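You operate a simulated robot arm through the tools that you are given. There is no shell and no other tool. Be economical: measure what you need, move in short steps, check, and stop when the job is done.

You run a simulated robot arm. Do the job below in one go: nothing can be reset, and whatever is moved stays where it is left.

Task
Oil the rusty green lock and unlock it with its own key.
Fine: can on the green circle, straw over the keyway, one puff; put it back before the key goes in; the plate names the key; leave it turned. Set down upright: spray can.

It is judged by the outcome, as a careful person would: the job done as asked, and still so three seconds after it is handed in. It fails if anything else is knocked over, pushed out of place, dropped, spilled or broken.

Robot
A 7-joint arm with a two-finger parallel gripper, fixed in place. Base frame: the origin is at the foot of the arm, x ahead of it, y to its left, z up; the work surface is at about z = 740. Lengths are in mm, angles in rad, forces in N, time in s.
With the tool pointing down near the work surface it reaches from about 200 to 680 mm from the base axis. Its first joint turns from -1.152 to 1.152 rad. Payload 2.4 kg.
The TCP is the grasp point between the finger pads, 30 mm short of the fingertips. In the tool frame z runs along the fingers and y along their closing line. The gripper opens to 94 mm. The fingers are 28 mm wide and 10 mm thick; the gripper's body (50 by 96 mm) begins 55 mm behind the TCP.
Orientation is told as [roll, pitch, yaw] about the base's x, y, z axes, in that order, counted from this pose: with the fingers straight down and closing along the base's y, the tool's x points along the base's -x, its y along +y and its z along -z.

Tools
- The arm moves only by the tool move_arm. Its argument "increments" is text: rows parted by semicolons, each of 7 numbers parted by spaces: the shift along the tool's x, y, z in mm, then the turn, a rotation vector about the tool's x, y, z in rad, then the closure, from 0 (fully open) to 1 (shut). In form: x y z ax ay az jaw; .... A call has 1 to 12 rows; each row shifts and turns the commanded pose from where the row before left it, along the tool's axes as they then stand. Each row takes 0.2 s and may step no farther than 50 mm and 0.15 rad from the row before; otherwise, or with a gripper value out of range, the whole call is refused. Where a pose cannot be reached the arm comes as near as it can. A force on the tool above 60 N (or 10 N above the force at the start of the call, whichever is more), or a blocked arm, ends the call early, and 0.2 s more pass. The fingers move at their own pace (about 153 mm/s each) and stop on an object; they squeeze with about 33 N. The grip force told is the motor's: it shows also when the fingers shut on nothing. Time passes only in rows, and 0.2 s behind the last, so rows that do not move let the fingers close. It gives the time, the measured TCP pose, the force on the tool (base axes), the opening and the grip force at its end, in the units of the frame above (readings bear some noise), with the torque about the TCP (base axes, N m) and any sound that the robot's microphone picked up, and new pictures: "show" is both (left out), scene, wrist or none.
- Cameras (640 x 400 px; columns grow to the right, rows downward): "scene" is fixed at [35.9, 469.3, 1456.7]; the picture's right is [-0.78, -0.62, 0.00], its down [-0.27, 0.35, -0.90] and it looks along [0.56, -0.70, -0.44] (base axes); focal length 354 px, centre (320, 200). "wrist" rides on the gripper at [76, 14, -103] in the tool frame; the picture's right is [-0.18, 0.98, 0.00], its down [-0.75, -0.14, -0.64] and it looks along [-0.63, -0.12, 0.77] (tool axes); focal length 243 px, centre (320, 200). There is no depth. A picture from a camera that has moved, and an enlarged one, comes with that camera's place and axes in the base frame and with its lens.
- close_up(camera, box): a new picture of the part [left, top, right, bottom] of that camera's present view, enlarged. It takes no simulated time.
- hand_in(): hands the job in; it is judged then, once.

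Go step by step. Nothing tells you positions but the pictures and the camera data: compare them with the known pose of the tool, close in by small moves and look again before you grip or let go. The budget is 120 turns and 200 pictures, counting those below and the enlarged ones. Unless the task says otherwise, let go and move clear before handing in, and close with one line.

The tools are called after ">>>" as a command line: name --argument value ..., lists and objects as JSON in quotes. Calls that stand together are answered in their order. move_arm: Moves the arm, as the interface text tells. Its arguments: {"type":"object","properties":{"increments":{"type":"string"},"show":{"type":"string","enum":["both","scene","wrist","none"]}},"required":["increments"]} The other tools are called the same way: close_up (camera, box) takes an enlarged picture of a part of a camera's view; hand_in () hands the job in.

At the start:

```text
time_s: 0.0
position: [316.9, -78.0, 1263.6]
ee_rot: [0.002, 0.0, 0.001]
ft_force: [1.4, -0.1, -0.1]
moment: [0.03, 0.05, 0.01]
opening: 93.9
finger_force: 0.0
```

scene: 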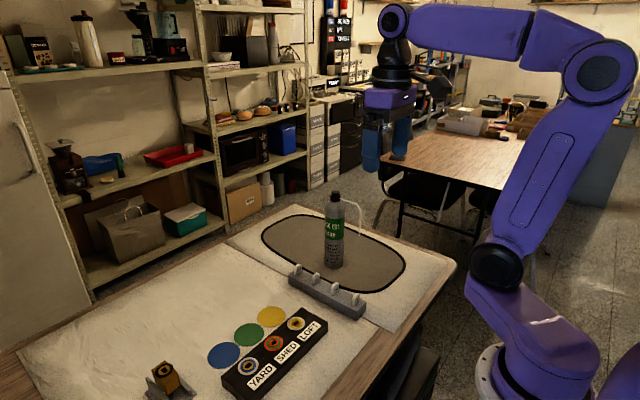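
wrist: 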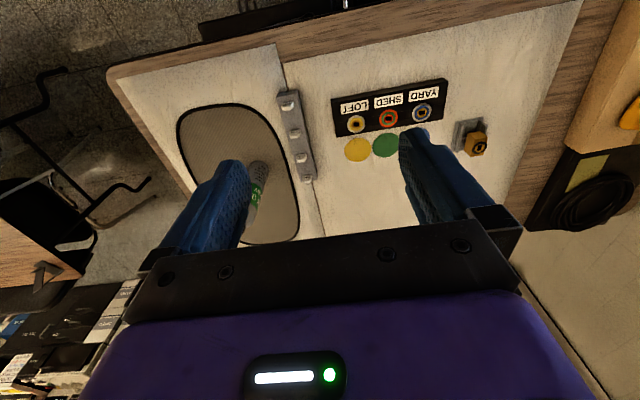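

I see a spray can on a mat, a key rack, three locks (YARD, SHED, LOFT) with coloured circles, and a block with something yellow. I'll look closer first.

>>> close_up --camera "scene" --box '[190, 280, 350, 400]'

>>> close_up --camera "scene" --box '[270, 180, 390, 330]'

>>> close_up --camera "wrist" --box '[320, 70, 520, 195]'

>>> close_up --camera "scene" --box '[130, 345, 210, 400]'

```text
3.33 times, centred on (270, 340) of scene
camera zoom: at [35.9, 469.3, 1456.7], right [-0.78, -0.62, 0.0], down [-0.27, 0.35, -0.9], along [0.56, -0.7, -0.44], focal length 1180 px, centre (487, -267)
```

zoom: 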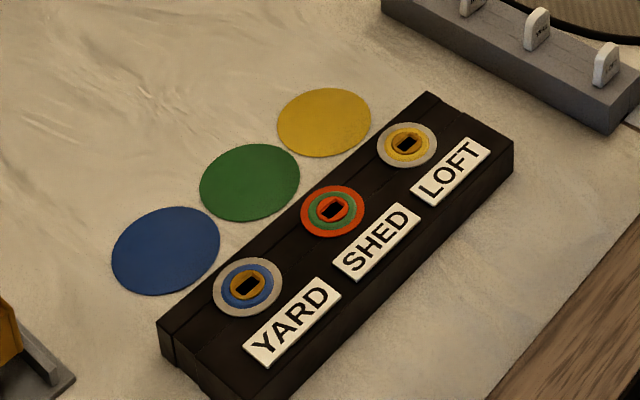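

```text
2.67 times, centred on (330, 255) of scene
camera zoom: at [35.9, 469.3, 1456.7], right [-0.78, -0.62, 0.0], down [-0.27, 0.35, -0.9], along [0.56, -0.7, -0.44], focal length 944 px, centre (293, 53)
```

zoom: 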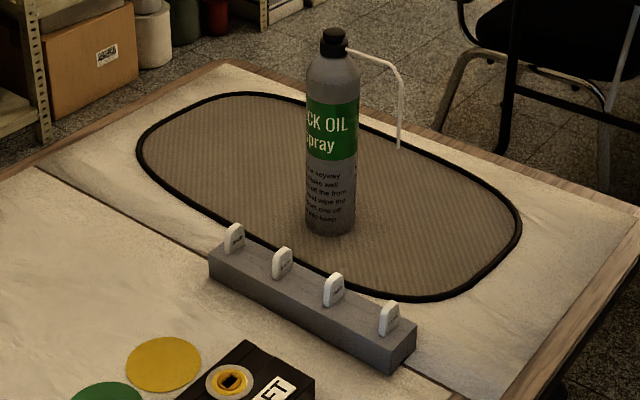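

```text
3.20 times, centred on (420, 132) of wrist
camera zoom: at [242.0, -63.6, 1365.9], right [0.18, 0.98, 0.0], down [0.75, -0.14, 0.64], along [0.63, -0.12, -0.77], focal length 776 px, centre (0, 416)
```

zoom: 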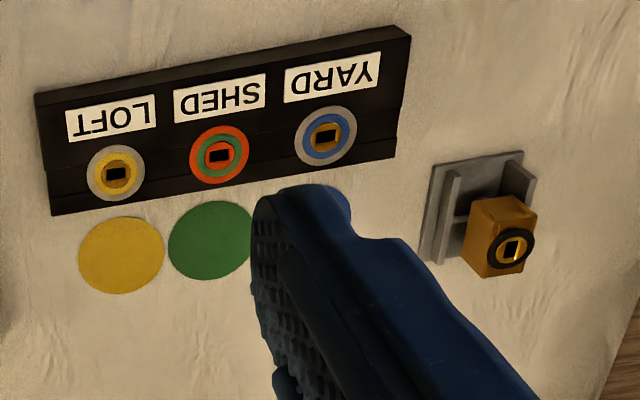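

```text
7.27 times, centred on (170, 372) of scene
camera zoom: at [35.9, 469.3, 1456.7], right [-0.78, -0.62, 0.0], down [-0.27, 0.35, -0.9], along [0.56, -0.7, -0.44], focal length 2575 px, centre (1411, -1054)
```

zoom: 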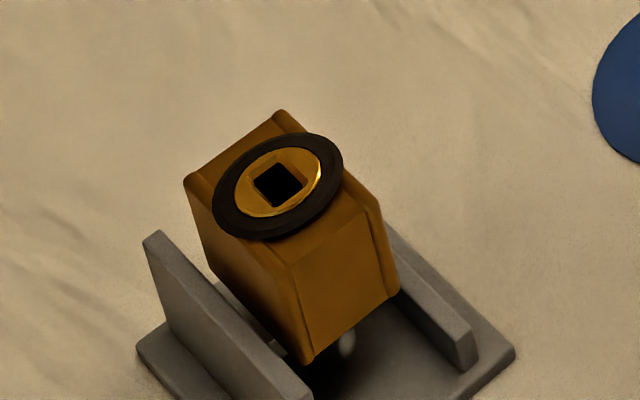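

The target is the SHED lock (green ring, rusty outer ring) near (501, 65), with the green circle near (597, 62). The can is near (610, -323) with its straw pointing toward -x. I'll read the can label and the key tags next.

>>> close_up --camera "scene" --box '[315, 185, 371, 220]'

>>> close_up --camera "scene" --box '[315, 215, 363, 275]'

>>> close_up --camera "scene" --box '[285, 258, 369, 320]'

>>> close_up --camera "scene" --box '[230, 305, 300, 370]'

```text
11.43 times, centred on (343, 202) of scene
camera zoom: at [35.9, 469.3, 1456.7], right [-0.78, -0.62, 0.0], down [-0.27, 0.35, -0.9], along [0.56, -0.7, -0.44], focal length 4046 px, centre (57, 171)
```

zoom: 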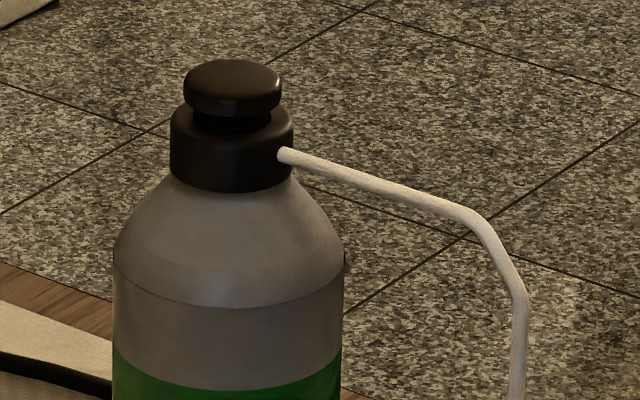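

```text
6.67 times, centred on (339, 245) of scene
camera zoom: at [35.9, 469.3, 1456.7], right [-0.78, -0.62, 0.0], down [-0.27, 0.35, -0.9], along [0.56, -0.7, -0.44], focal length 2360 px, centre (193, -100)
```

zoom: 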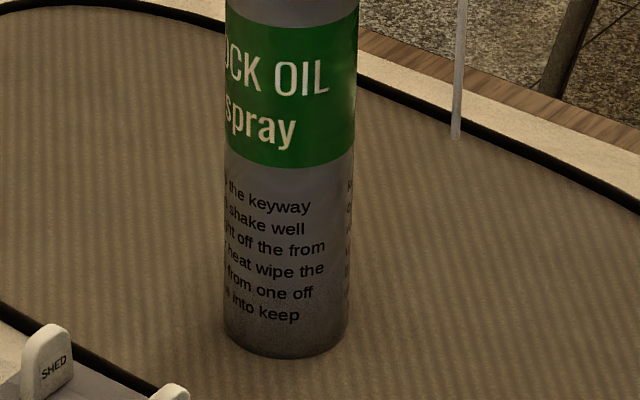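

```text
6.45 times, centred on (327, 289) of scene
camera zoom: at [35.9, 469.3, 1456.7], right [-0.78, -0.62, 0.0], down [-0.27, 0.35, -0.9], along [0.56, -0.7, -0.44], focal length 2284 px, centre (275, -374)
```

zoom: 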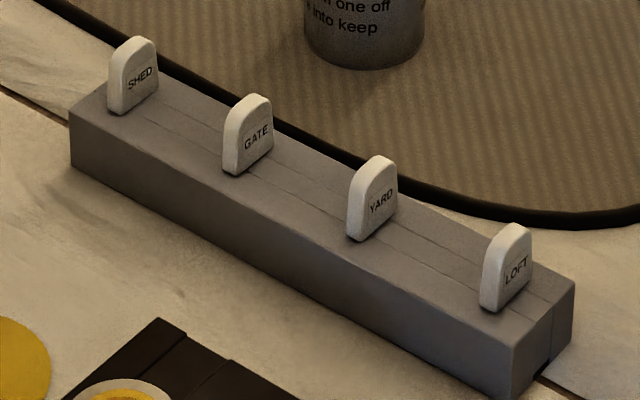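

```text
6.15 times, centred on (265, 338) of scene
camera zoom: at [35.9, 469.3, 1456.7], right [-0.78, -0.62, 0.0], down [-0.27, 0.35, -0.9], along [0.56, -0.7, -0.44], focal length 2179 px, centre (658, -646)
```

zoom: 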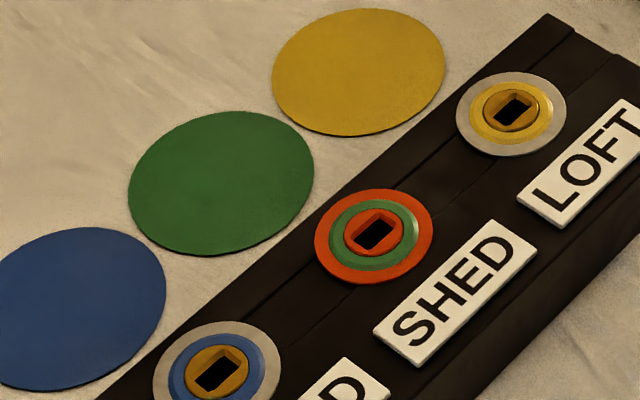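

The can stands at about (603, -315), is about 63 mm across and tops out near z 1008; its straw tip is near (512, -315, 890). The SHED key is at the far end of the rack, near (627, -165). I plan a horizontal grasp of the can from the +y side, so I first turn the tool while high and clear.

>>> move_arm --increments "0 0 0 0 0 -0.1428 0;0 0 0 0 0 -0.1428 0;0 0 0 0 0 -0.1428 0;0 0 0 0 0 -0.1428 0;0 0 0 0 0 -0.1428 0;0 0 0 0 0 -0.1428 0;0 0 0 0 0 -0.1428 0;0 0 0 0 0 -0.1428 0;0 0 0 0 0 -0.1428 0;0 0 0 0 0 -0.1428 0;0 0 0 0 0 -0.1428 0" --show "none"

>>> move_arm --increments "0 -20 0 0 0.1428 0 0;0 -20 0 0 0.1428 0 0;0 -20 0 0 0.1428 0 0;0 -20 0 0 0.1428 0 0;0 -20 0 0 0.1428 0 0;0 -20 0 0 0.1428 0 0;0 -20 0 0 0.1428 0 0;0 -20 0 0 0.1428 0 0;0 -20 0 0 0.1428 0 0;0 -20 0 0 0.1428 0 0;0 -20 0 0 0.1428 0 0"

```text
time_s: 2.4
position: [318.0, -77.1, 1261.7]
ee_rot: [0.0, 0.0, 1.573]
ft_force: [-0.5, -0.2, -0.5]
moment: [0.02, 0.01, 0.02]
opening: 94.0
finger_force: 0.0
```

```text
time_s: 4.8
position: [538.8, -78.1, 1263.5]
ee_rot: [-2.689, 1.567, -1.117]
ft_force: [-0.8, 0.7, -0.2]
moment: [0.03, -0.03, -0.02]
opening: 94.1
finger_force: 0.2
camera wrist: at [524.3, 25.4, 1339.5], right [-0.98, 0.0, -0.19], down [0.14, 0.64, -0.76], along [0.12, -0.77, -0.63], focal length 243 px, centre (320, 200)
```

scene: 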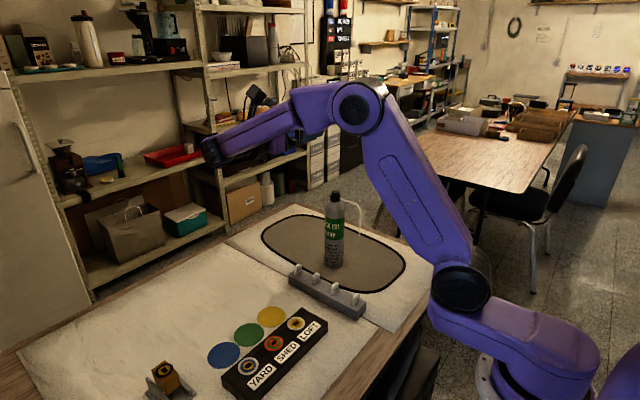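
wrist: 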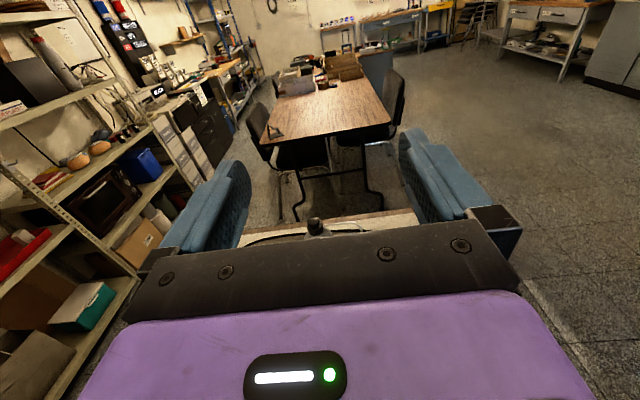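

The tool now points along -y as planned. I bring it down to can height, staying short of the can.

>>> move_arm --increments "-41.5 -7 10 0 0 0 0;-41.5 -7 10 0 0 0 0;-41.5 -7 10 0 0 0 0;-41.5 -7 10 0 0 0 0;-41.5 -7 10 0 0 0 0;-41.5 -7 10 0 0 0 0;-41.5 -7 10 0 0 0 0;-41.5 -7 10 0 0 0 0;-41.5 -7 10 0 0 0 0"

```text
time_s: 6.8
position: [599.1, -168.0, 889.5]
ee_rot: [-0.329, 1.571, 1.242]
ft_force: [0.4, -0.3, -0.6]
moment: [0.02, -0.01, -0.04]
opening: 93.9
finger_force: 0.1
camera wrist: at [586.8, -65.5, 966.4], right [-0.98, 0.0, -0.18], down [0.14, 0.64, -0.75], along [0.12, -0.77, -0.63], focal length 243 px, centre (320, 200)
```

scene: 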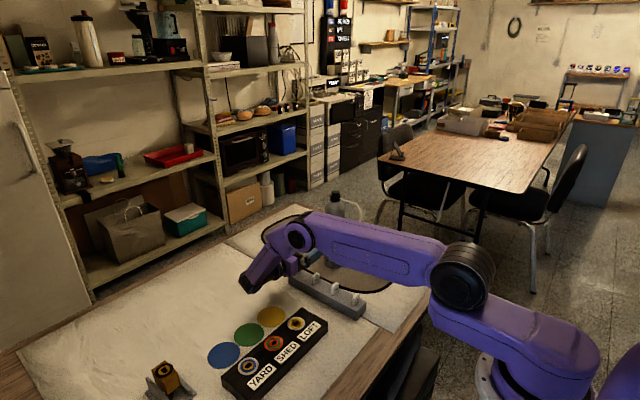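
wrist: 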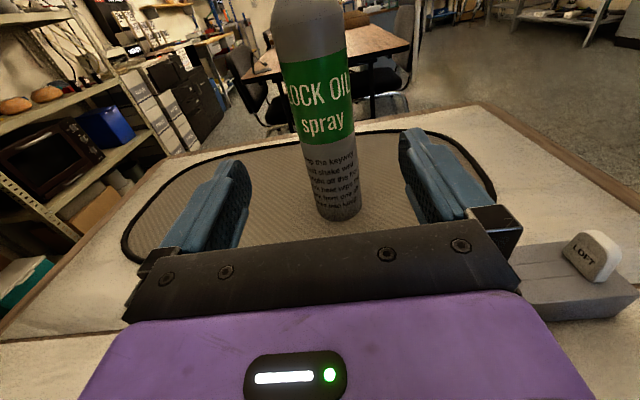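

The can axis measures x ≈ 603 in the wrist view, so I correct by 4 mm and advance around it with the jaws open.

>>> move_arm --increments "0 -4 0 0 0 0 0;0 0 40 0 0 0 0;0 0 40 0 0 0 0;0 0 40 0 0 0 0;0 0 26 0 0 0 0"

```text
time_s: 8.0
position: [603.4, -314.7, 889.0]
ee_rot: [-0.606, 1.571, 0.965]
ft_force: [0.1, 0.7, 0.1]
moment: [-0.02, -0.03, -0.01]
opening: 94.0
finger_force: 0.0
camera wrist: at [591.0, -212.2, 965.1], right [-0.98, 0.0, -0.18], down [0.14, 0.64, -0.75], along [0.12, -0.77, -0.63], focal length 243 px, centre (320, 200)
```

scene: 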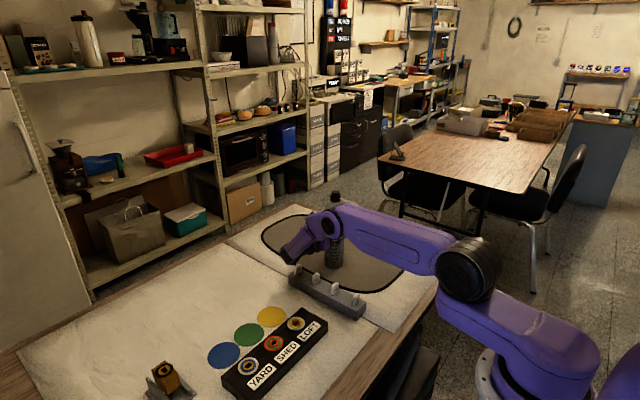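
wrist: 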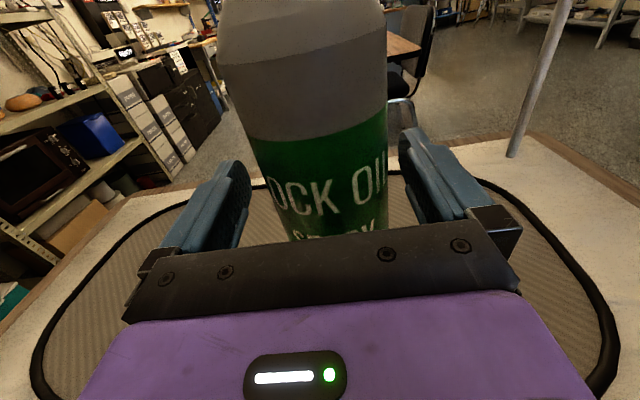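

Triangulated, the straw tip is at (511.5, -315, 890), so the straw points straight along -x, 92 mm from the can axis. I close on the can.

>>> move_arm --increments "0 0 0 0 0 0 1;0 0 0 0 0 0 1;0 0 0 0 0 0 1" --show "none"

>>> move_arm --increments "20 0 0 0 0 0 1;40 0 0 0 0 0 1"

```text
time_s: 8.8
position: [604.0, -315.3, 889.3]
ee_rot: [1.734, 1.57, -2.979]
ft_force: [-1.8, -1.1, 1.6]
moment: [-0.2, 0.08, -0.04]
opening: 65.4
finger_force: 33.2
```

```text
time_s: 9.4
position: [603.9, -314.5, 947.5]
ee_rot: [0.911, 1.568, 2.481]
ft_force: [-0.5, 0.2, -3.1]
moment: [0.02, -0.01, 0.03]
opening: 65.1
finger_force: 33.0
camera wrist: at [590.7, -212.0, 1025.1], right [-0.98, 0.0, -0.18], down [0.14, 0.64, -0.75], along [0.12, -0.77, -0.63], focal length 243 px, centre (320, 200)
```

scene: 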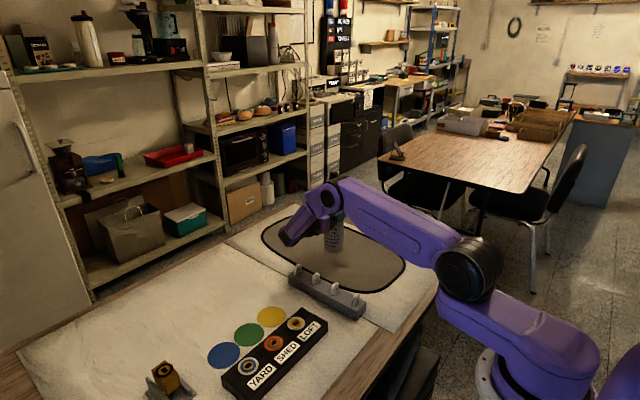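
wrist: 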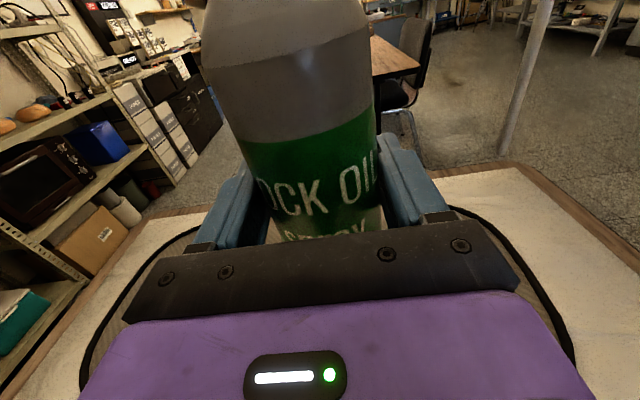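

The can is held firmly upright. I raise it clear of the keys and carry it toward the green circle.

>>> move_arm --increments "40 0 0 0 0 0 1;22 0 0 0 0 0 1;0 1 -40 0 0 0 1;0 1 -46 0 0 0 1;0 1 -46 0 0 0 1;0 1 -46 0 0 0 1;0 1 -46 0 0 0 1;0 1 -46 0 0 0 1;0 1 -46 0 0 0 1;0 1 -40 0 0 0 1;0 1 -20 0 0 0 1"

```text
time_s: 11.8
position: [595.6, 62.4, 1010.8]
ee_rot: [0.982, 1.571, 2.553]
ft_force: [0.1, -0.4, -4.0]
moment: [0.02, -0.02, -0.01]
opening: 65.0
finger_force: 32.9
camera wrist: at [581.7, 165.0, 1087.8], right [-0.98, 0.0, -0.18], down [0.14, 0.64, -0.75], along [0.12, -0.77, -0.63], focal length 243 px, centre (320, 200)
```

scene: 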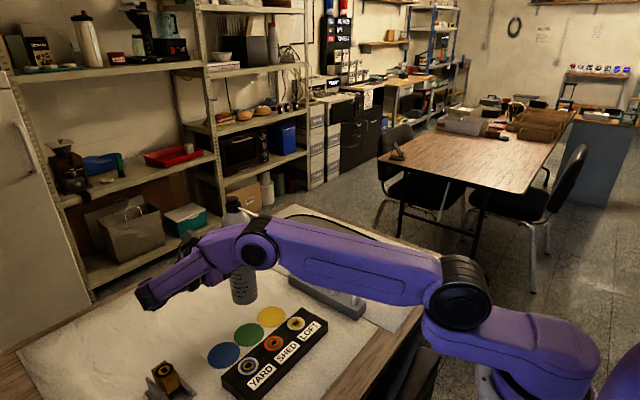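
wrist: 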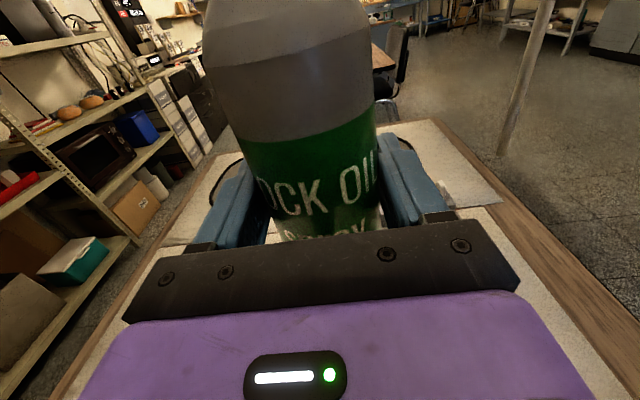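

The can is above the circle. I lower it to just above the table and look.

>>> move_arm --increments "-30 1.5 2 0 0 0 1;-40 0 0 0 0 0 1;-30 0 0 0 0 0 1;-16 0 0 0 0 0 1"

>>> close_up --camera "scene" --box '[190, 250, 350, 400]'

```text
time_s: 12.8
position: [594.4, 59.6, 893.9]
ee_rot: [-0.128, 1.569, 1.444]
ft_force: [0.1, 0.8, -3.6]
moment: [0.0, 0.04, -0.01]
opening: 64.9
finger_force: 32.8
camera wrist: at [580.4, 162.5, 971.5], right [-0.98, 0.0, -0.18], down [0.14, 0.64, -0.75], along [0.12, -0.77, -0.63], focal length 243 px, centre (320, 200)
```

scene: 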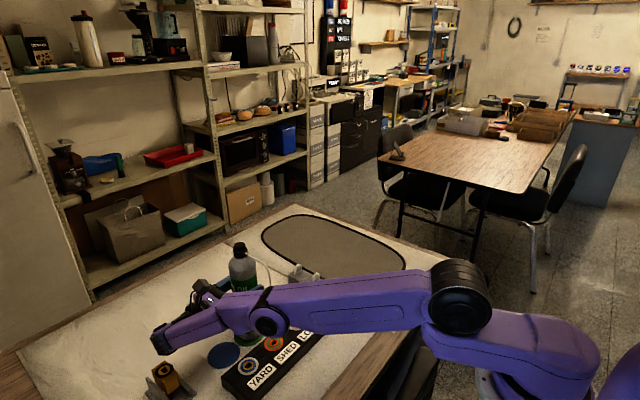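
wrist: 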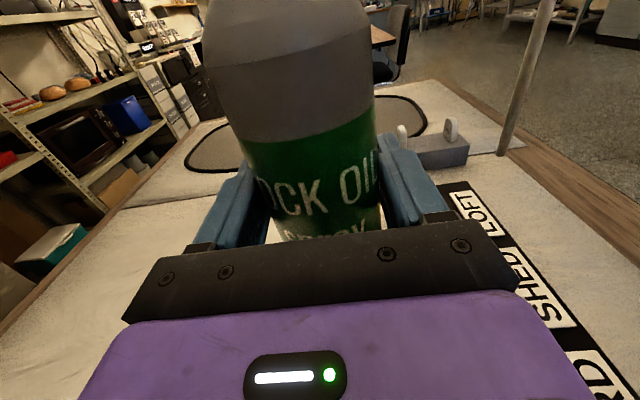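

```text
2.67 times, centred on (270, 325) of scene
camera zoom: at [35.9, 469.3, 1456.7], right [-0.78, -0.62, 0.0], down [-0.27, 0.35, -0.9], along [0.56, -0.7, -0.44], focal length 944 px, centre (453, -133)
```

zoom: 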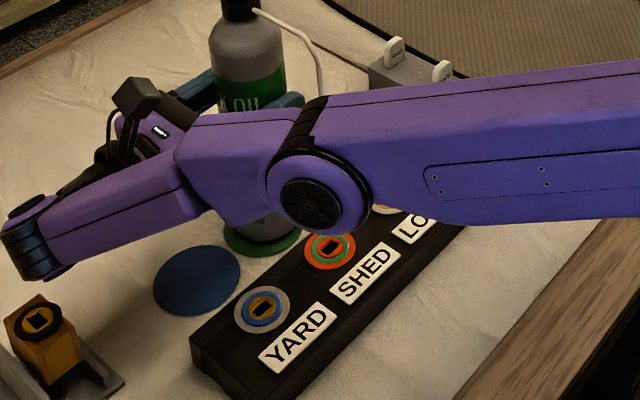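

The can is just above the circle and the arm is clear. I lower it in small steps until it touches.

>>> move_arm --increments "-3 0 0 0 0 0 1;-1 0 0 0 0 0 1;0 0 0 0 0 0 1" --show "none"

>>> move_arm --increments "-1 0 0 0 0 0 1;0 0 0 0 0 0 1" --show "none"

```text
time_s: 13.6
position: [594.4, 59.6, 890.8]
ee_rot: [0.243, 1.571, 1.81]
ft_force: [0.0, 0.4, -3.3]
moment: [0.05, -0.01, -0.01]
opening: 65.1
finger_force: 33.0
```

```text
time_s: 14.2
position: [595.0, 59.7, 890.1]
ee_rot: [0.07, 1.57, 1.644]
ft_force: [1.1, 0.2, -3.3]
moment: [-0.03, 0.0, -0.01]
opening: 64.8
finger_force: 32.7
```

>>> move_arm --increments "-1 0 0 0 0 0 1;0 0 0 0 0 0 1" --show "none"

>>> move_arm --increments "-1 0 0 0 0 0 1;0 0 0 0 0 0 1" --show "none"

```text
time_s: 14.8
position: [593.7, 58.6, 889.8]
ee_rot: [0.11, 1.572, 1.681]
ft_force: [-0.1, 0.5, -3.9]
moment: [0.02, -0.01, 0.01]
opening: 64.9
finger_force: 32.7
```

```text
time_s: 15.4
position: [593.0, 59.6, 888.3]
ee_rot: [0.212, 1.571, 1.782]
ft_force: [-0.4, -0.3, -3.6]
moment: [0.01, 0.01, -0.06]
opening: 65.2
finger_force: 32.2
```

Still no contact; I continue in 1 mm steps.

>>> move_arm --increments "-1 0 0 0 0 0 1;0 0 0 0 0 0 1" --show "none"

>>> move_arm --increments "-1 0 0 0 0 0 1;0 0 0 0 0 0 1" --show "wrist"

```text
time_s: 16.0
position: [591.5, 59.5, 888.8]
ee_rot: [-1.337, 1.568, 0.233]
ft_force: [-0.6, 1.3, 1.4]
moment: [-0.01, -0.06, 0.03]
opening: 65.1
finger_force: 33.0
```

```text
time_s: 16.6
position: [592.1, 59.0, 888.2]
ee_rot: [-2.088, 1.567, -0.519]
ft_force: [-2.3, 1.8, 12.5]
moment: [0.1, -0.07, 0.02]
opening: 64.7
finger_force: 33.0
camera wrist: at [578.8, 162.7, 964.7], right [-0.98, 0.0, -0.19], down [0.14, 0.64, -0.75], along [0.12, -0.77, -0.63], focal length 243 px, centre (320, 200)
```

wrist: 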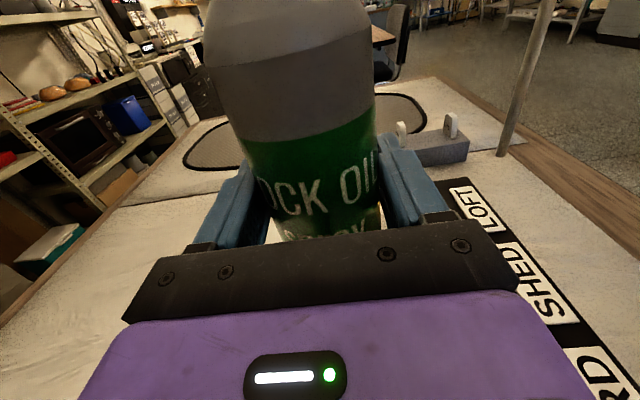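

The can rests on the table (12 N). I release it, back straight out and raise to inspect alignment.

>>> move_arm --increments "1 0 0 0 0 0 1;0 0 0 0 0 0 0;0 0 0 0 0 0 0;0 0 0 0 0 0 0;0 0 -30 0 0 0 0;0 0 -45 0 0 0 0;0 0 -45 0 0 0 0;30 0 0 0 0 0 0;40 0 0 0 0 0 0;40 0 0 0 0 0 0"

>>> close_up --camera "scene" --box '[210, 210, 350, 400]'

```text
time_s: 18.8
position: [572.5, 99.5, 1004.3]
ee_rot: [-2.101, 1.57, -0.53]
ft_force: [-0.1, -0.1, 0.1]
moment: [-0.03, 0.01, 0.01]
opening: 94.0
finger_force: 0.1
out of reach, approached as far as the arm can: row 5, 6, 7
camera wrist: at [560.0, 203.0, 1080.9], right [-0.98, 0.0, -0.18], down [0.14, 0.64, -0.75], along [0.12, -0.77, -0.63], focal length 243 px, centre (320, 200)
```

scene: 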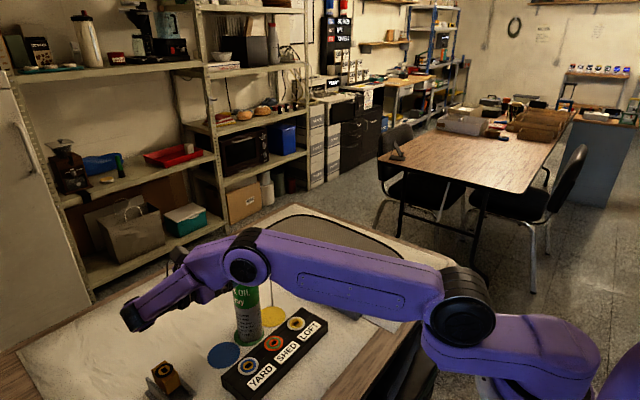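
wrist: 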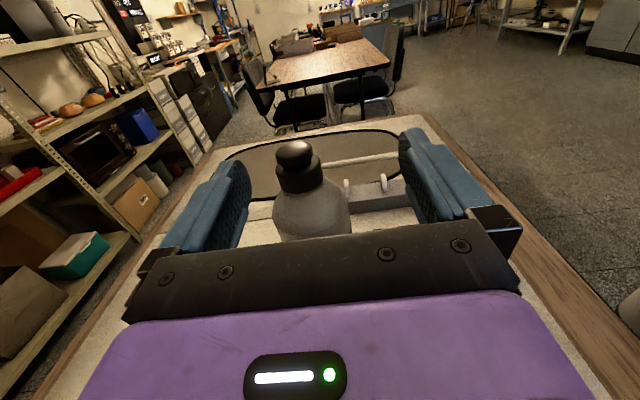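

```text
2.11 times, centred on (280, 305) of scene
camera zoom: at [35.8, 469.3, 1456.7], right [-0.78, -0.62, 0.0], down [-0.27, 0.35, -0.9], along [0.56, -0.7, -0.44], focal length 745 px, centre (404, -21)
```

zoom: 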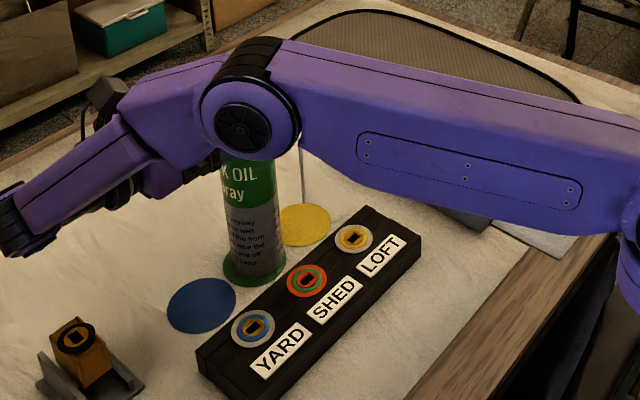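

The can stands on the circle; the retreat hit the arm's reach limit, so I raise straight up, then turn the tool down and check the can's position with a clear view.

>>> move_arm --increments "40 0 0 0 0 0 0;40 0 0 0 0 0 0;40 0 0 0 0 0 0;40 0 0 0 0 0 0" --show "none"

>>> move_arm --increments "0 10 0 0 -0.1428 0 1;0 10 0 0 -0.1428 0 1;0 10 0 0 -0.1428 0 1;0 10 0 0 -0.1428 0 1;0 10 0 0 -0.1428 0 1;0 10 0 0 -0.1428 0 1;0 10 0 0 -0.1428 0 1;0 10 0 0 -0.1428 0 1;0 10 0 0 -0.1428 0 1;0 10 0 0 -0.1428 0 1;0 10 0 0 -0.1428 0 1"

>>> close_up --camera "scene" --box '[210, 210, 340, 291]'

>>> close_up --camera "scene" --box '[200, 310, 320, 385]'

```text
time_s: 19.8
position: [573.5, 99.5, 1164.2]
ee_rot: [1.617, 1.57, -3.096]
ft_force: [-0.1, 0.0, 0.5]
moment: [-0.02, 0.02, -0.02]
opening: 93.9
finger_force: 0.1
```

```text
time_s: 22.2
position: [464.2, 98.8, 1163.4]
ee_rot: [0.0, -0.002, 1.571]
ft_force: [-0.2, 0.6, 0.2]
moment: [-0.02, 0.0, -0.01]
opening: 0.0
finger_force: 33.5
camera wrist: at [450.4, 23.5, 1266.3], right [-0.98, 0.18, 0.0], down [0.14, 0.75, 0.64], along [0.12, 0.63, -0.77], focal length 243 px, centre (320, 200)
```

scene: 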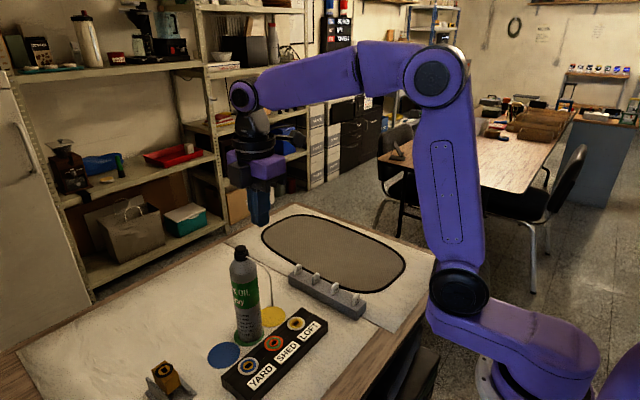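
wrist: 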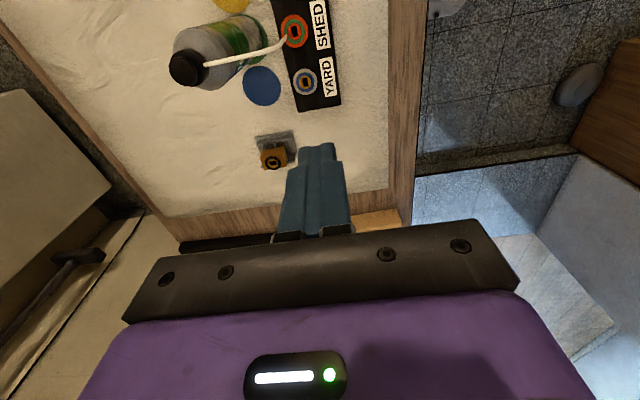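

```text
4.92 times, centred on (275, 250) of scene
camera zoom: at [35.8, 469.3, 1456.7], right [-0.78, -0.62, 0.0], down [-0.27, 0.35, -0.9], along [0.56, -0.7, -0.44], focal length 1743 px, centre (542, -49)
```

zoom: 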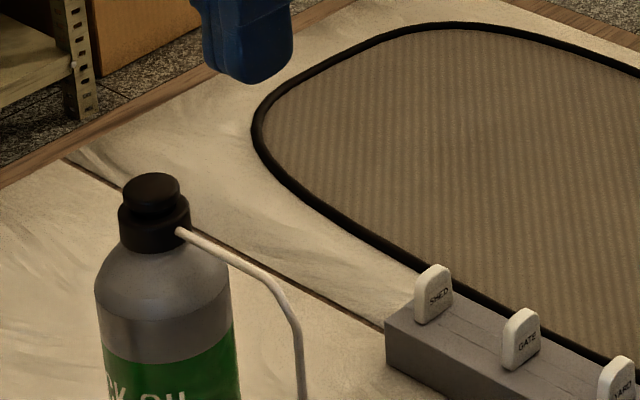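

```text
5.33 times, centred on (260, 348) of scene
camera zoom: at [35.8, 469.3, 1456.7], right [-0.78, -0.62, 0.0], down [-0.27, 0.35, -0.9], along [0.56, -0.7, -0.44], focal length 1888 px, centre (640, -587)
```

zoom: 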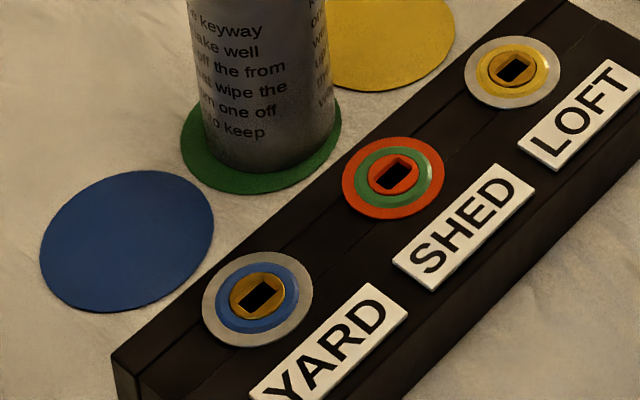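

The can stands centred on the green circle. I zoom in from both cameras to check the straw tip against the keyway.

>>> close_up --camera "wrist" --box '[240, 0, 340, 62]'

>>> close_up --camera "scene" --box '[225, 235, 325, 365]'

```text
6.40 times, centred on (290, 31) of wrist
camera zoom: at [450.4, 23.5, 1266.3], right [-0.98, 0.18, 0.0], down [0.14, 0.75, 0.64], along [0.12, 0.63, -0.77], focal length 1553 px, centre (512, 1282)
```

zoom: 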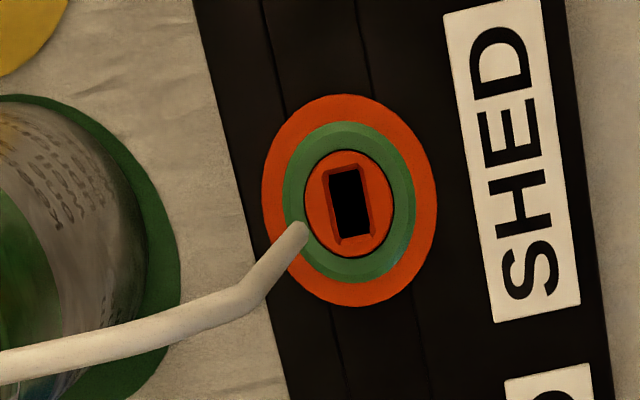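

```text
3.08 times, centred on (275, 300) of scene
camera zoom: at [35.8, 469.3, 1456.7], right [-0.78, -0.62, 0.0], down [-0.27, 0.35, -0.9], along [0.56, -0.7, -0.44], focal length 1089 px, centre (458, -108)
```

zoom: 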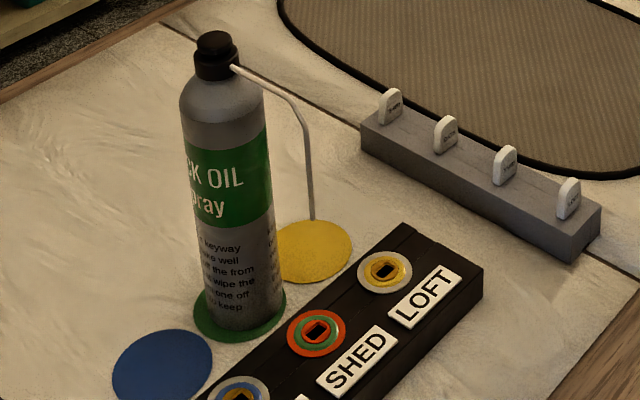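

From both cameras the straw tip is about 5 mm short in y and about 2 mm off in x from the keyway centre. I'll re-grip the can from above and shift it slightly. First I turn the tool so the fingers close along y, which leaves the straw free.

>>> move_arm --increments "0 0 0 0 0 0.1428 0;0 0 0 0 0 0.1428 0;0 0 0 0 0 0.1428 0;0 0 0 0 0 0.1428 0;0 0 0 0 0 0.1428 0;0 0 0 0 0 0.1428 0;0 0 0 0 0 0.1428 0;0 0 0 0 0 0.1428 0;0 0 0 0 0 0.1428 0;0 0 0 0 0 0.1428 0;0 0 0 0 0 0.1428 0" --show "wrist"

>>> close_up --camera "scene" --box '[220, 240, 280, 277]'

```text
time_s: 24.6
position: [464.6, 98.3, 1163.5]
ee_rot: [-0.002, 0.0, -0.002]
ft_force: [0.1, 0.1, 1.3]
moment: [0.01, 0.01, 0.01]
opening: 93.8
finger_force: 0.1
camera wrist: at [388.9, 114.5, 1266.5], right [0.19, 0.98, 0.0], down [0.75, -0.14, 0.64], along [0.63, -0.12, -0.77], focal length 243 px, centre (320, 200)
```

wrist: 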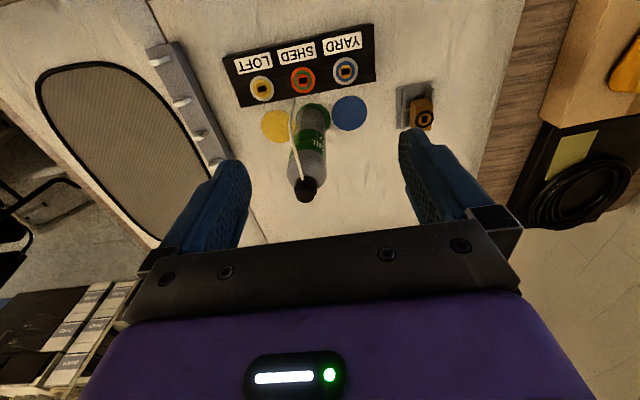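

```text
10.67 times, centred on (250, 258) of scene
camera zoom: at [35.9, 469.3, 1456.7], right [-0.78, -0.62, 0.0], down [-0.27, 0.35, -0.9], along [0.56, -0.7, -0.44], focal length 3776 px, centre (1067, -424)
```

zoom: 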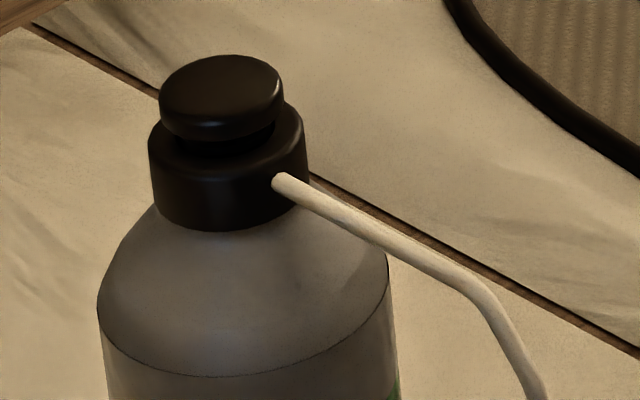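

>>> close_up --camera "wrist" --box '[265, 60, 345, 210]'

>>> close_up --camera "wrist" --box '[265, 60, 345, 110]'

```text
2.67 times, centred on (305, 135) of wrist
camera zoom: at [388.9, 114.5, 1266.5], right [0.19, 0.98, 0.0], down [0.75, -0.14, 0.64], along [0.63, -0.12, -0.77], focal length 647 px, centre (360, 373)
```

zoom: 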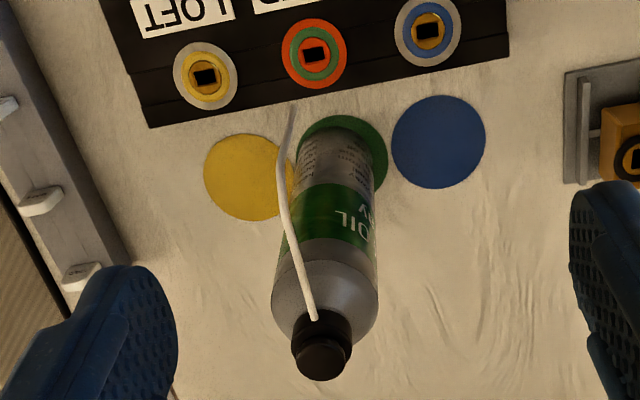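

```text
8.00 times, centred on (305, 85) of wrist
camera zoom: at [388.9, 114.5, 1266.5], right [0.19, 0.98, 0.0], down [0.75, -0.14, 0.64], along [0.63, -0.12, -0.77], focal length 1941 px, centre (440, 1120)
```

zoom: 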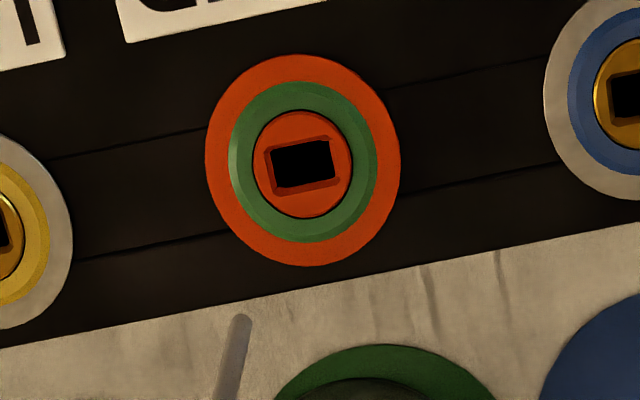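

The tip is consistently about (-2, -5) mm from the keyway centre, and the can axis is at (593, 59). I move above it and descend with the jaws open.

>>> move_arm --increments "-43 -13 0 0 0 0 0;-43 -13 0 0 0 0 0;-42.4 -13.3 0 0 0 0 0;0 0 45 0 0 0 0;0 0 45 0 0 0 0;0 0 45 0 0 0 0;0 0 30 0 0 0 0"

>>> close_up --camera "scene" --box '[200, 180, 320, 280]'

```text
time_s: 26.2
position: [592.6, 59.6, 998.7]
ee_rot: [0.0, 0.0, 0.001]
ft_force: [-0.4, 0.1, -0.1]
moment: [0.01, 0.02, 0.04]
opening: 93.8
finger_force: 0.0
camera wrist: at [516.8, 74.4, 1101.1], right [0.18, 0.98, 0.0], down [0.75, -0.14, 0.64], along [0.63, -0.12, -0.77], focal length 243 px, centre (320, 200)
```

scene: 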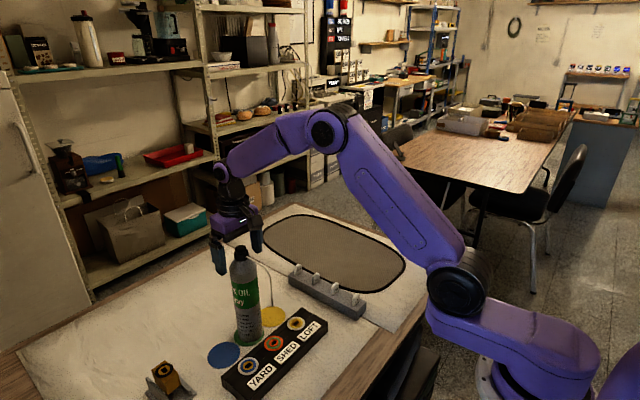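
wrist: 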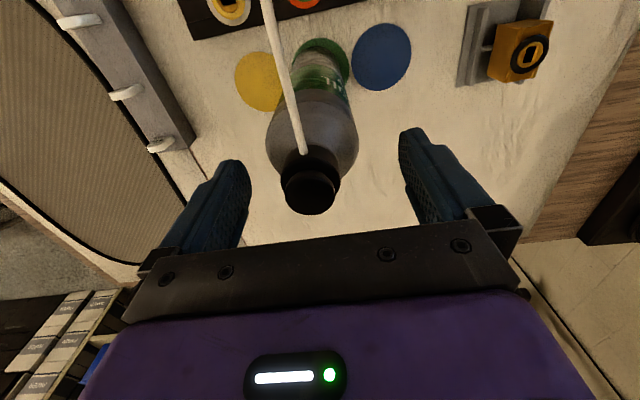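

```text
4.00 times, centred on (260, 230) of scene
camera zoom: at [35.9, 469.3, 1456.7], right [-0.78, -0.62, 0.0], down [-0.27, 0.35, -0.9], along [0.56, -0.7, -0.44], focal length 1416 px, centre (560, 80)
```

zoom: 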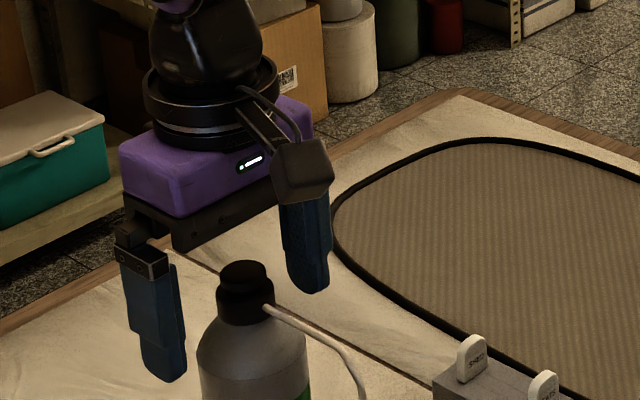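

Clearances look good on both sides of the can. I descend to 965, staying above the button, and grip.

>>> move_arm --increments "0 0 20 0 0 0 0;0 0 13 0 0 0 0;0 0 0 0 0 0 0.2;0 0 0 0 0 0 1;0 0 0 0 0 0 1;0 0 0 0 0 0 1"

>>> close_up --camera "scene" --box '[200, 200, 300, 280]'

```text
time_s: 27.6
position: [592.9, 59.7, 966.1]
ee_rot: [0.003, 0.001, 0.0]
ft_force: [-0.6, 0.8, -0.6]
moment: [-0.04, -0.09, -0.03]
opening: 61.5
finger_force: 33.2
camera wrist: at [517.5, 75.2, 1068.4], right [0.18, 0.98, 0.0], down [0.75, -0.14, 0.64], along [0.63, -0.12, -0.77], focal length 243 px, centre (320, 200)
```

scene: 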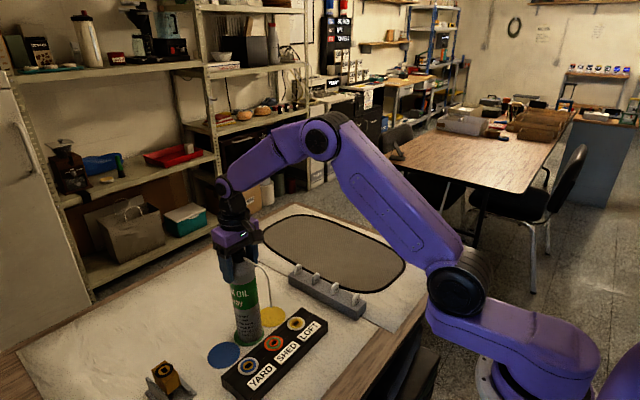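
wrist: 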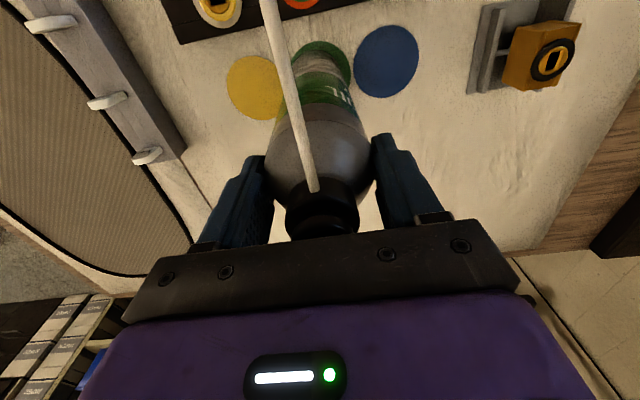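

```text
5.00 times, centred on (250, 240) of scene
camera zoom: at [35.9, 469.3, 1456.7], right [-0.78, -0.62, 0.0], down [-0.27, 0.35, -0.9], along [0.56, -0.7, -0.44], focal length 1770 px, centre (670, 0)
```

zoom: 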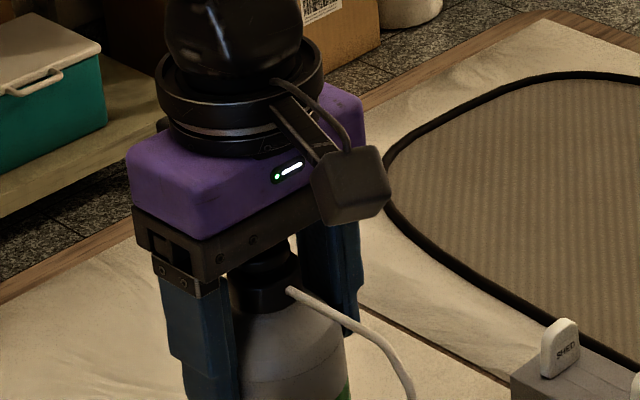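

Gripped at 61.5 mm. I lift 5 mm, shift +5 in y and +2 in x, then check.

>>> move_arm --increments "0 0 -2.5 0 0 0 1;0 0 -2.5 0 0 0 1;-1 2.5 0 0 0 0 1;-0.8 2.5 0 0 0 0 1;0 0 0 0 0 0 1"

>>> close_up --camera "scene" --box '[225, 235, 325, 365]'

>>> close_up --camera "wrist" --box '[240, 0, 340, 62]'

```text
time_s: 28.8
position: [594.4, 64.0, 970.6]
ee_rot: [-0.001, 0.001, 0.001]
ft_force: [0.1, 0.4, -4.1]
moment: [-0.01, -0.02, -0.01]
opening: 61.6
finger_force: 32.9
camera wrist: at [519.3, 80.0, 1073.6], right [0.18, 0.98, 0.0], down [0.75, -0.14, 0.64], along [0.63, -0.12, -0.77], focal length 243 px, centre (320, 200)
```

scene: 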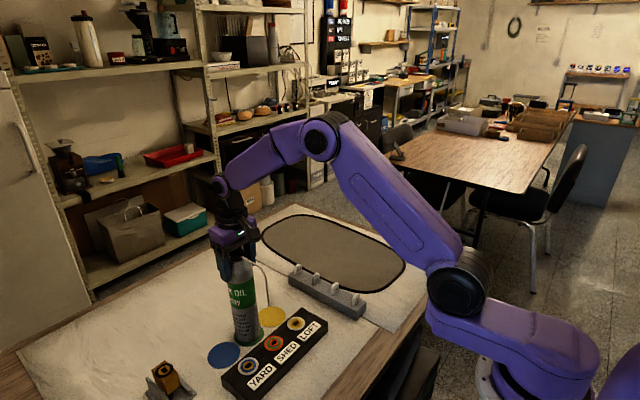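
wrist: 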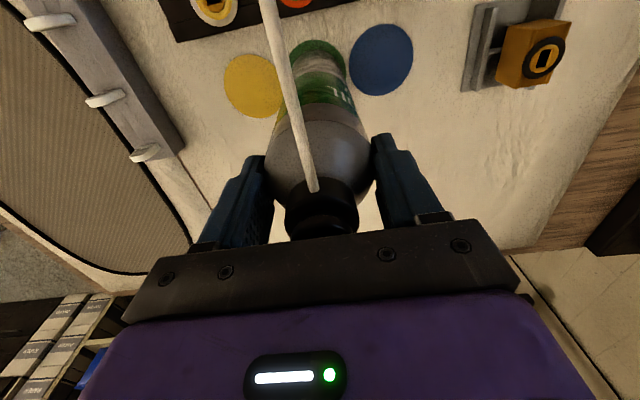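

```text
3.08 times, centred on (275, 300) of scene
camera zoom: at [35.9, 469.3, 1456.7], right [-0.78, -0.62, 0.0], down [-0.27, 0.35, -0.9], along [0.56, -0.7, -0.44], focal length 1089 px, centre (458, -108)
```

zoom: 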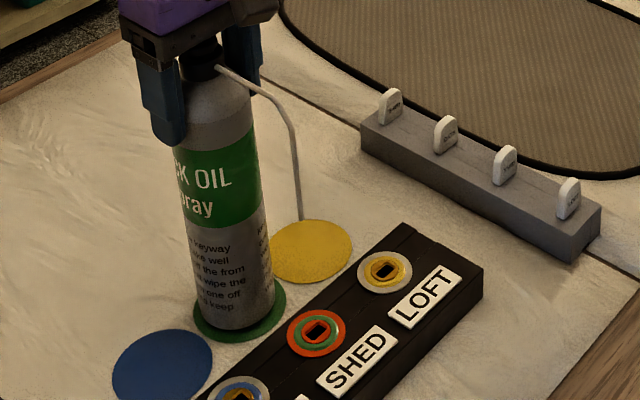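

```text
6.40 times, centred on (290, 31) of wrist
camera zoom: at [519.3, 80.0, 1073.6], right [0.18, 0.98, 0.0], down [0.75, -0.14, 0.64], along [0.63, -0.12, -0.77], focal length 1553 px, centre (512, 1282)
```

zoom: 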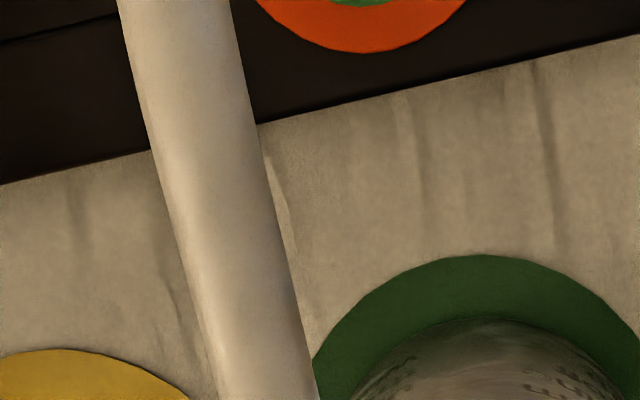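

The can is held and shifted as intended. I set it down gently in small steps.

>>> move_arm --increments "0 0 2 0 0 0 1;0 0 2 0 0 0 1;0 0 0 0 0 0 1" --show "none"

>>> move_arm --increments "0 0 0.8 0 0 0 1;0 0 0 0 0 0 1" --show "none"

```text
time_s: 29.6
position: [593.6, 63.9, 966.3]
ee_rot: [0.0, -0.001, 0.001]
ft_force: [-0.3, 0.1, -3.6]
moment: [0.01, 0.0, 0.0]
opening: 61.5
finger_force: 32.6
```

```text
time_s: 30.2
position: [594.0, 64.4, 965.7]
ee_rot: [-0.001, -0.001, 0.0]
ft_force: [0.1, -0.2, -2.6]
moment: [0.04, 0.0, 0.0]
opening: 61.3
finger_force: 32.7
```

>>> move_arm --increments "0 0 0.8 0 0 0 1;0 0 0 0 0 0 1" --show "none"

>>> close_up --camera "scene" --box '[225, 235, 325, 365]'

```text
time_s: 30.8
position: [594.4, 64.5, 965.3]
ee_rot: [0.001, 0.002, 0.0]
ft_force: [-2.0, -1.1, 1.5]
moment: [-0.04, 0.31, 0.01]
opening: 61.1
finger_force: 33.1
```

```text
3.08 times, centred on (275, 300) of scene
camera zoom: at [35.8, 469.3, 1456.7], right [-0.78, -0.62, 0.0], down [-0.27, 0.35, -0.9], along [0.56, -0.7, -0.44], focal length 1089 px, centre (458, -108)
```

zoom: 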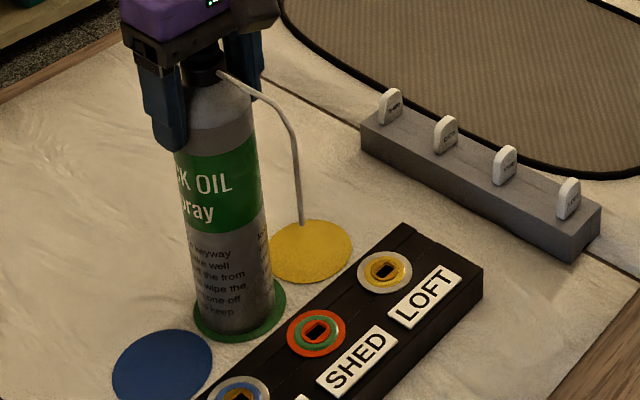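

The can is in contact. I release it, rise straight up and re-measure the tip from above.

>>> move_arm --increments "0 0 0 0 0 0 0.2;0 0 0 0 0 0 0;0 0 0 0 0 0 0;0 0 -20 0 0 0 0;0 0 -45 0 0 0 0;0 0 -45 0 0 0 0;0 0 -45 0 0 0 0;0 0 -43 0 0 0 0;43 10 0 0 0 0 0;43 10 0 0 0 0 0;43 10 0 0 0 0 0;0 0 0 0 0 0 0" --show "wrist"

>>> close_up --camera "scene" --box '[225, 235, 325, 365]'

>>> close_up --camera "wrist" --box '[265, 60, 345, 110]'

```text
time_s: 33.4
position: [464.9, 94.7, 1162.9]
ee_rot: [-0.002, 0.001, 0.001]
ft_force: [0.1, -0.6, -0.2]
moment: [0.01, 0.01, 0.0]
opening: 94.1
finger_force: 0.0
camera wrist: at [389.0, 110.3, 1265.5], right [0.18, 0.98, 0.0], down [0.75, -0.14, 0.64], along [0.63, -0.12, -0.77], focal length 243 px, centre (320, 200)
```

wrist: 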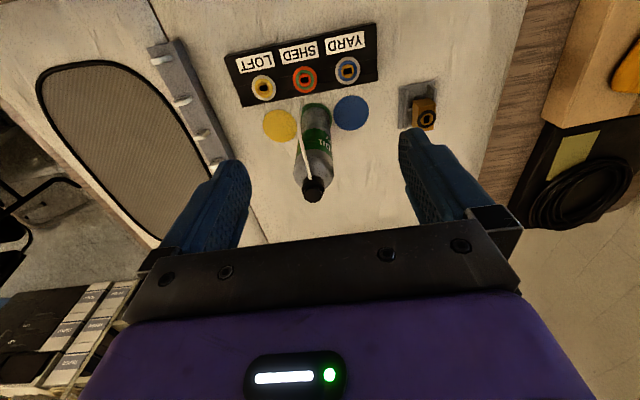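

```text
3.08 times, centred on (275, 300) of scene
camera zoom: at [35.8, 469.3, 1456.7], right [-0.78, -0.62, 0.0], down [-0.27, 0.35, -0.9], along [0.56, -0.7, -0.44], focal length 1089 px, centre (458, -108)
```

zoom: 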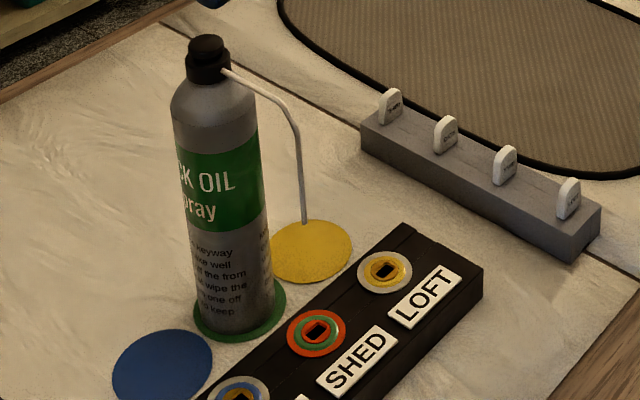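

```text
8.00 times, centred on (305, 85) of wrist
camera zoom: at [389.0, 110.3, 1265.5], right [0.18, 0.98, 0.0], down [0.75, -0.14, 0.64], along [0.63, -0.12, -0.77], focal length 1941 px, centre (440, 1120)
```

zoom: 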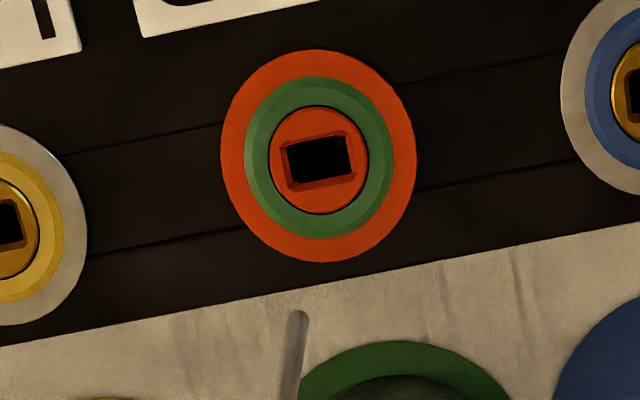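

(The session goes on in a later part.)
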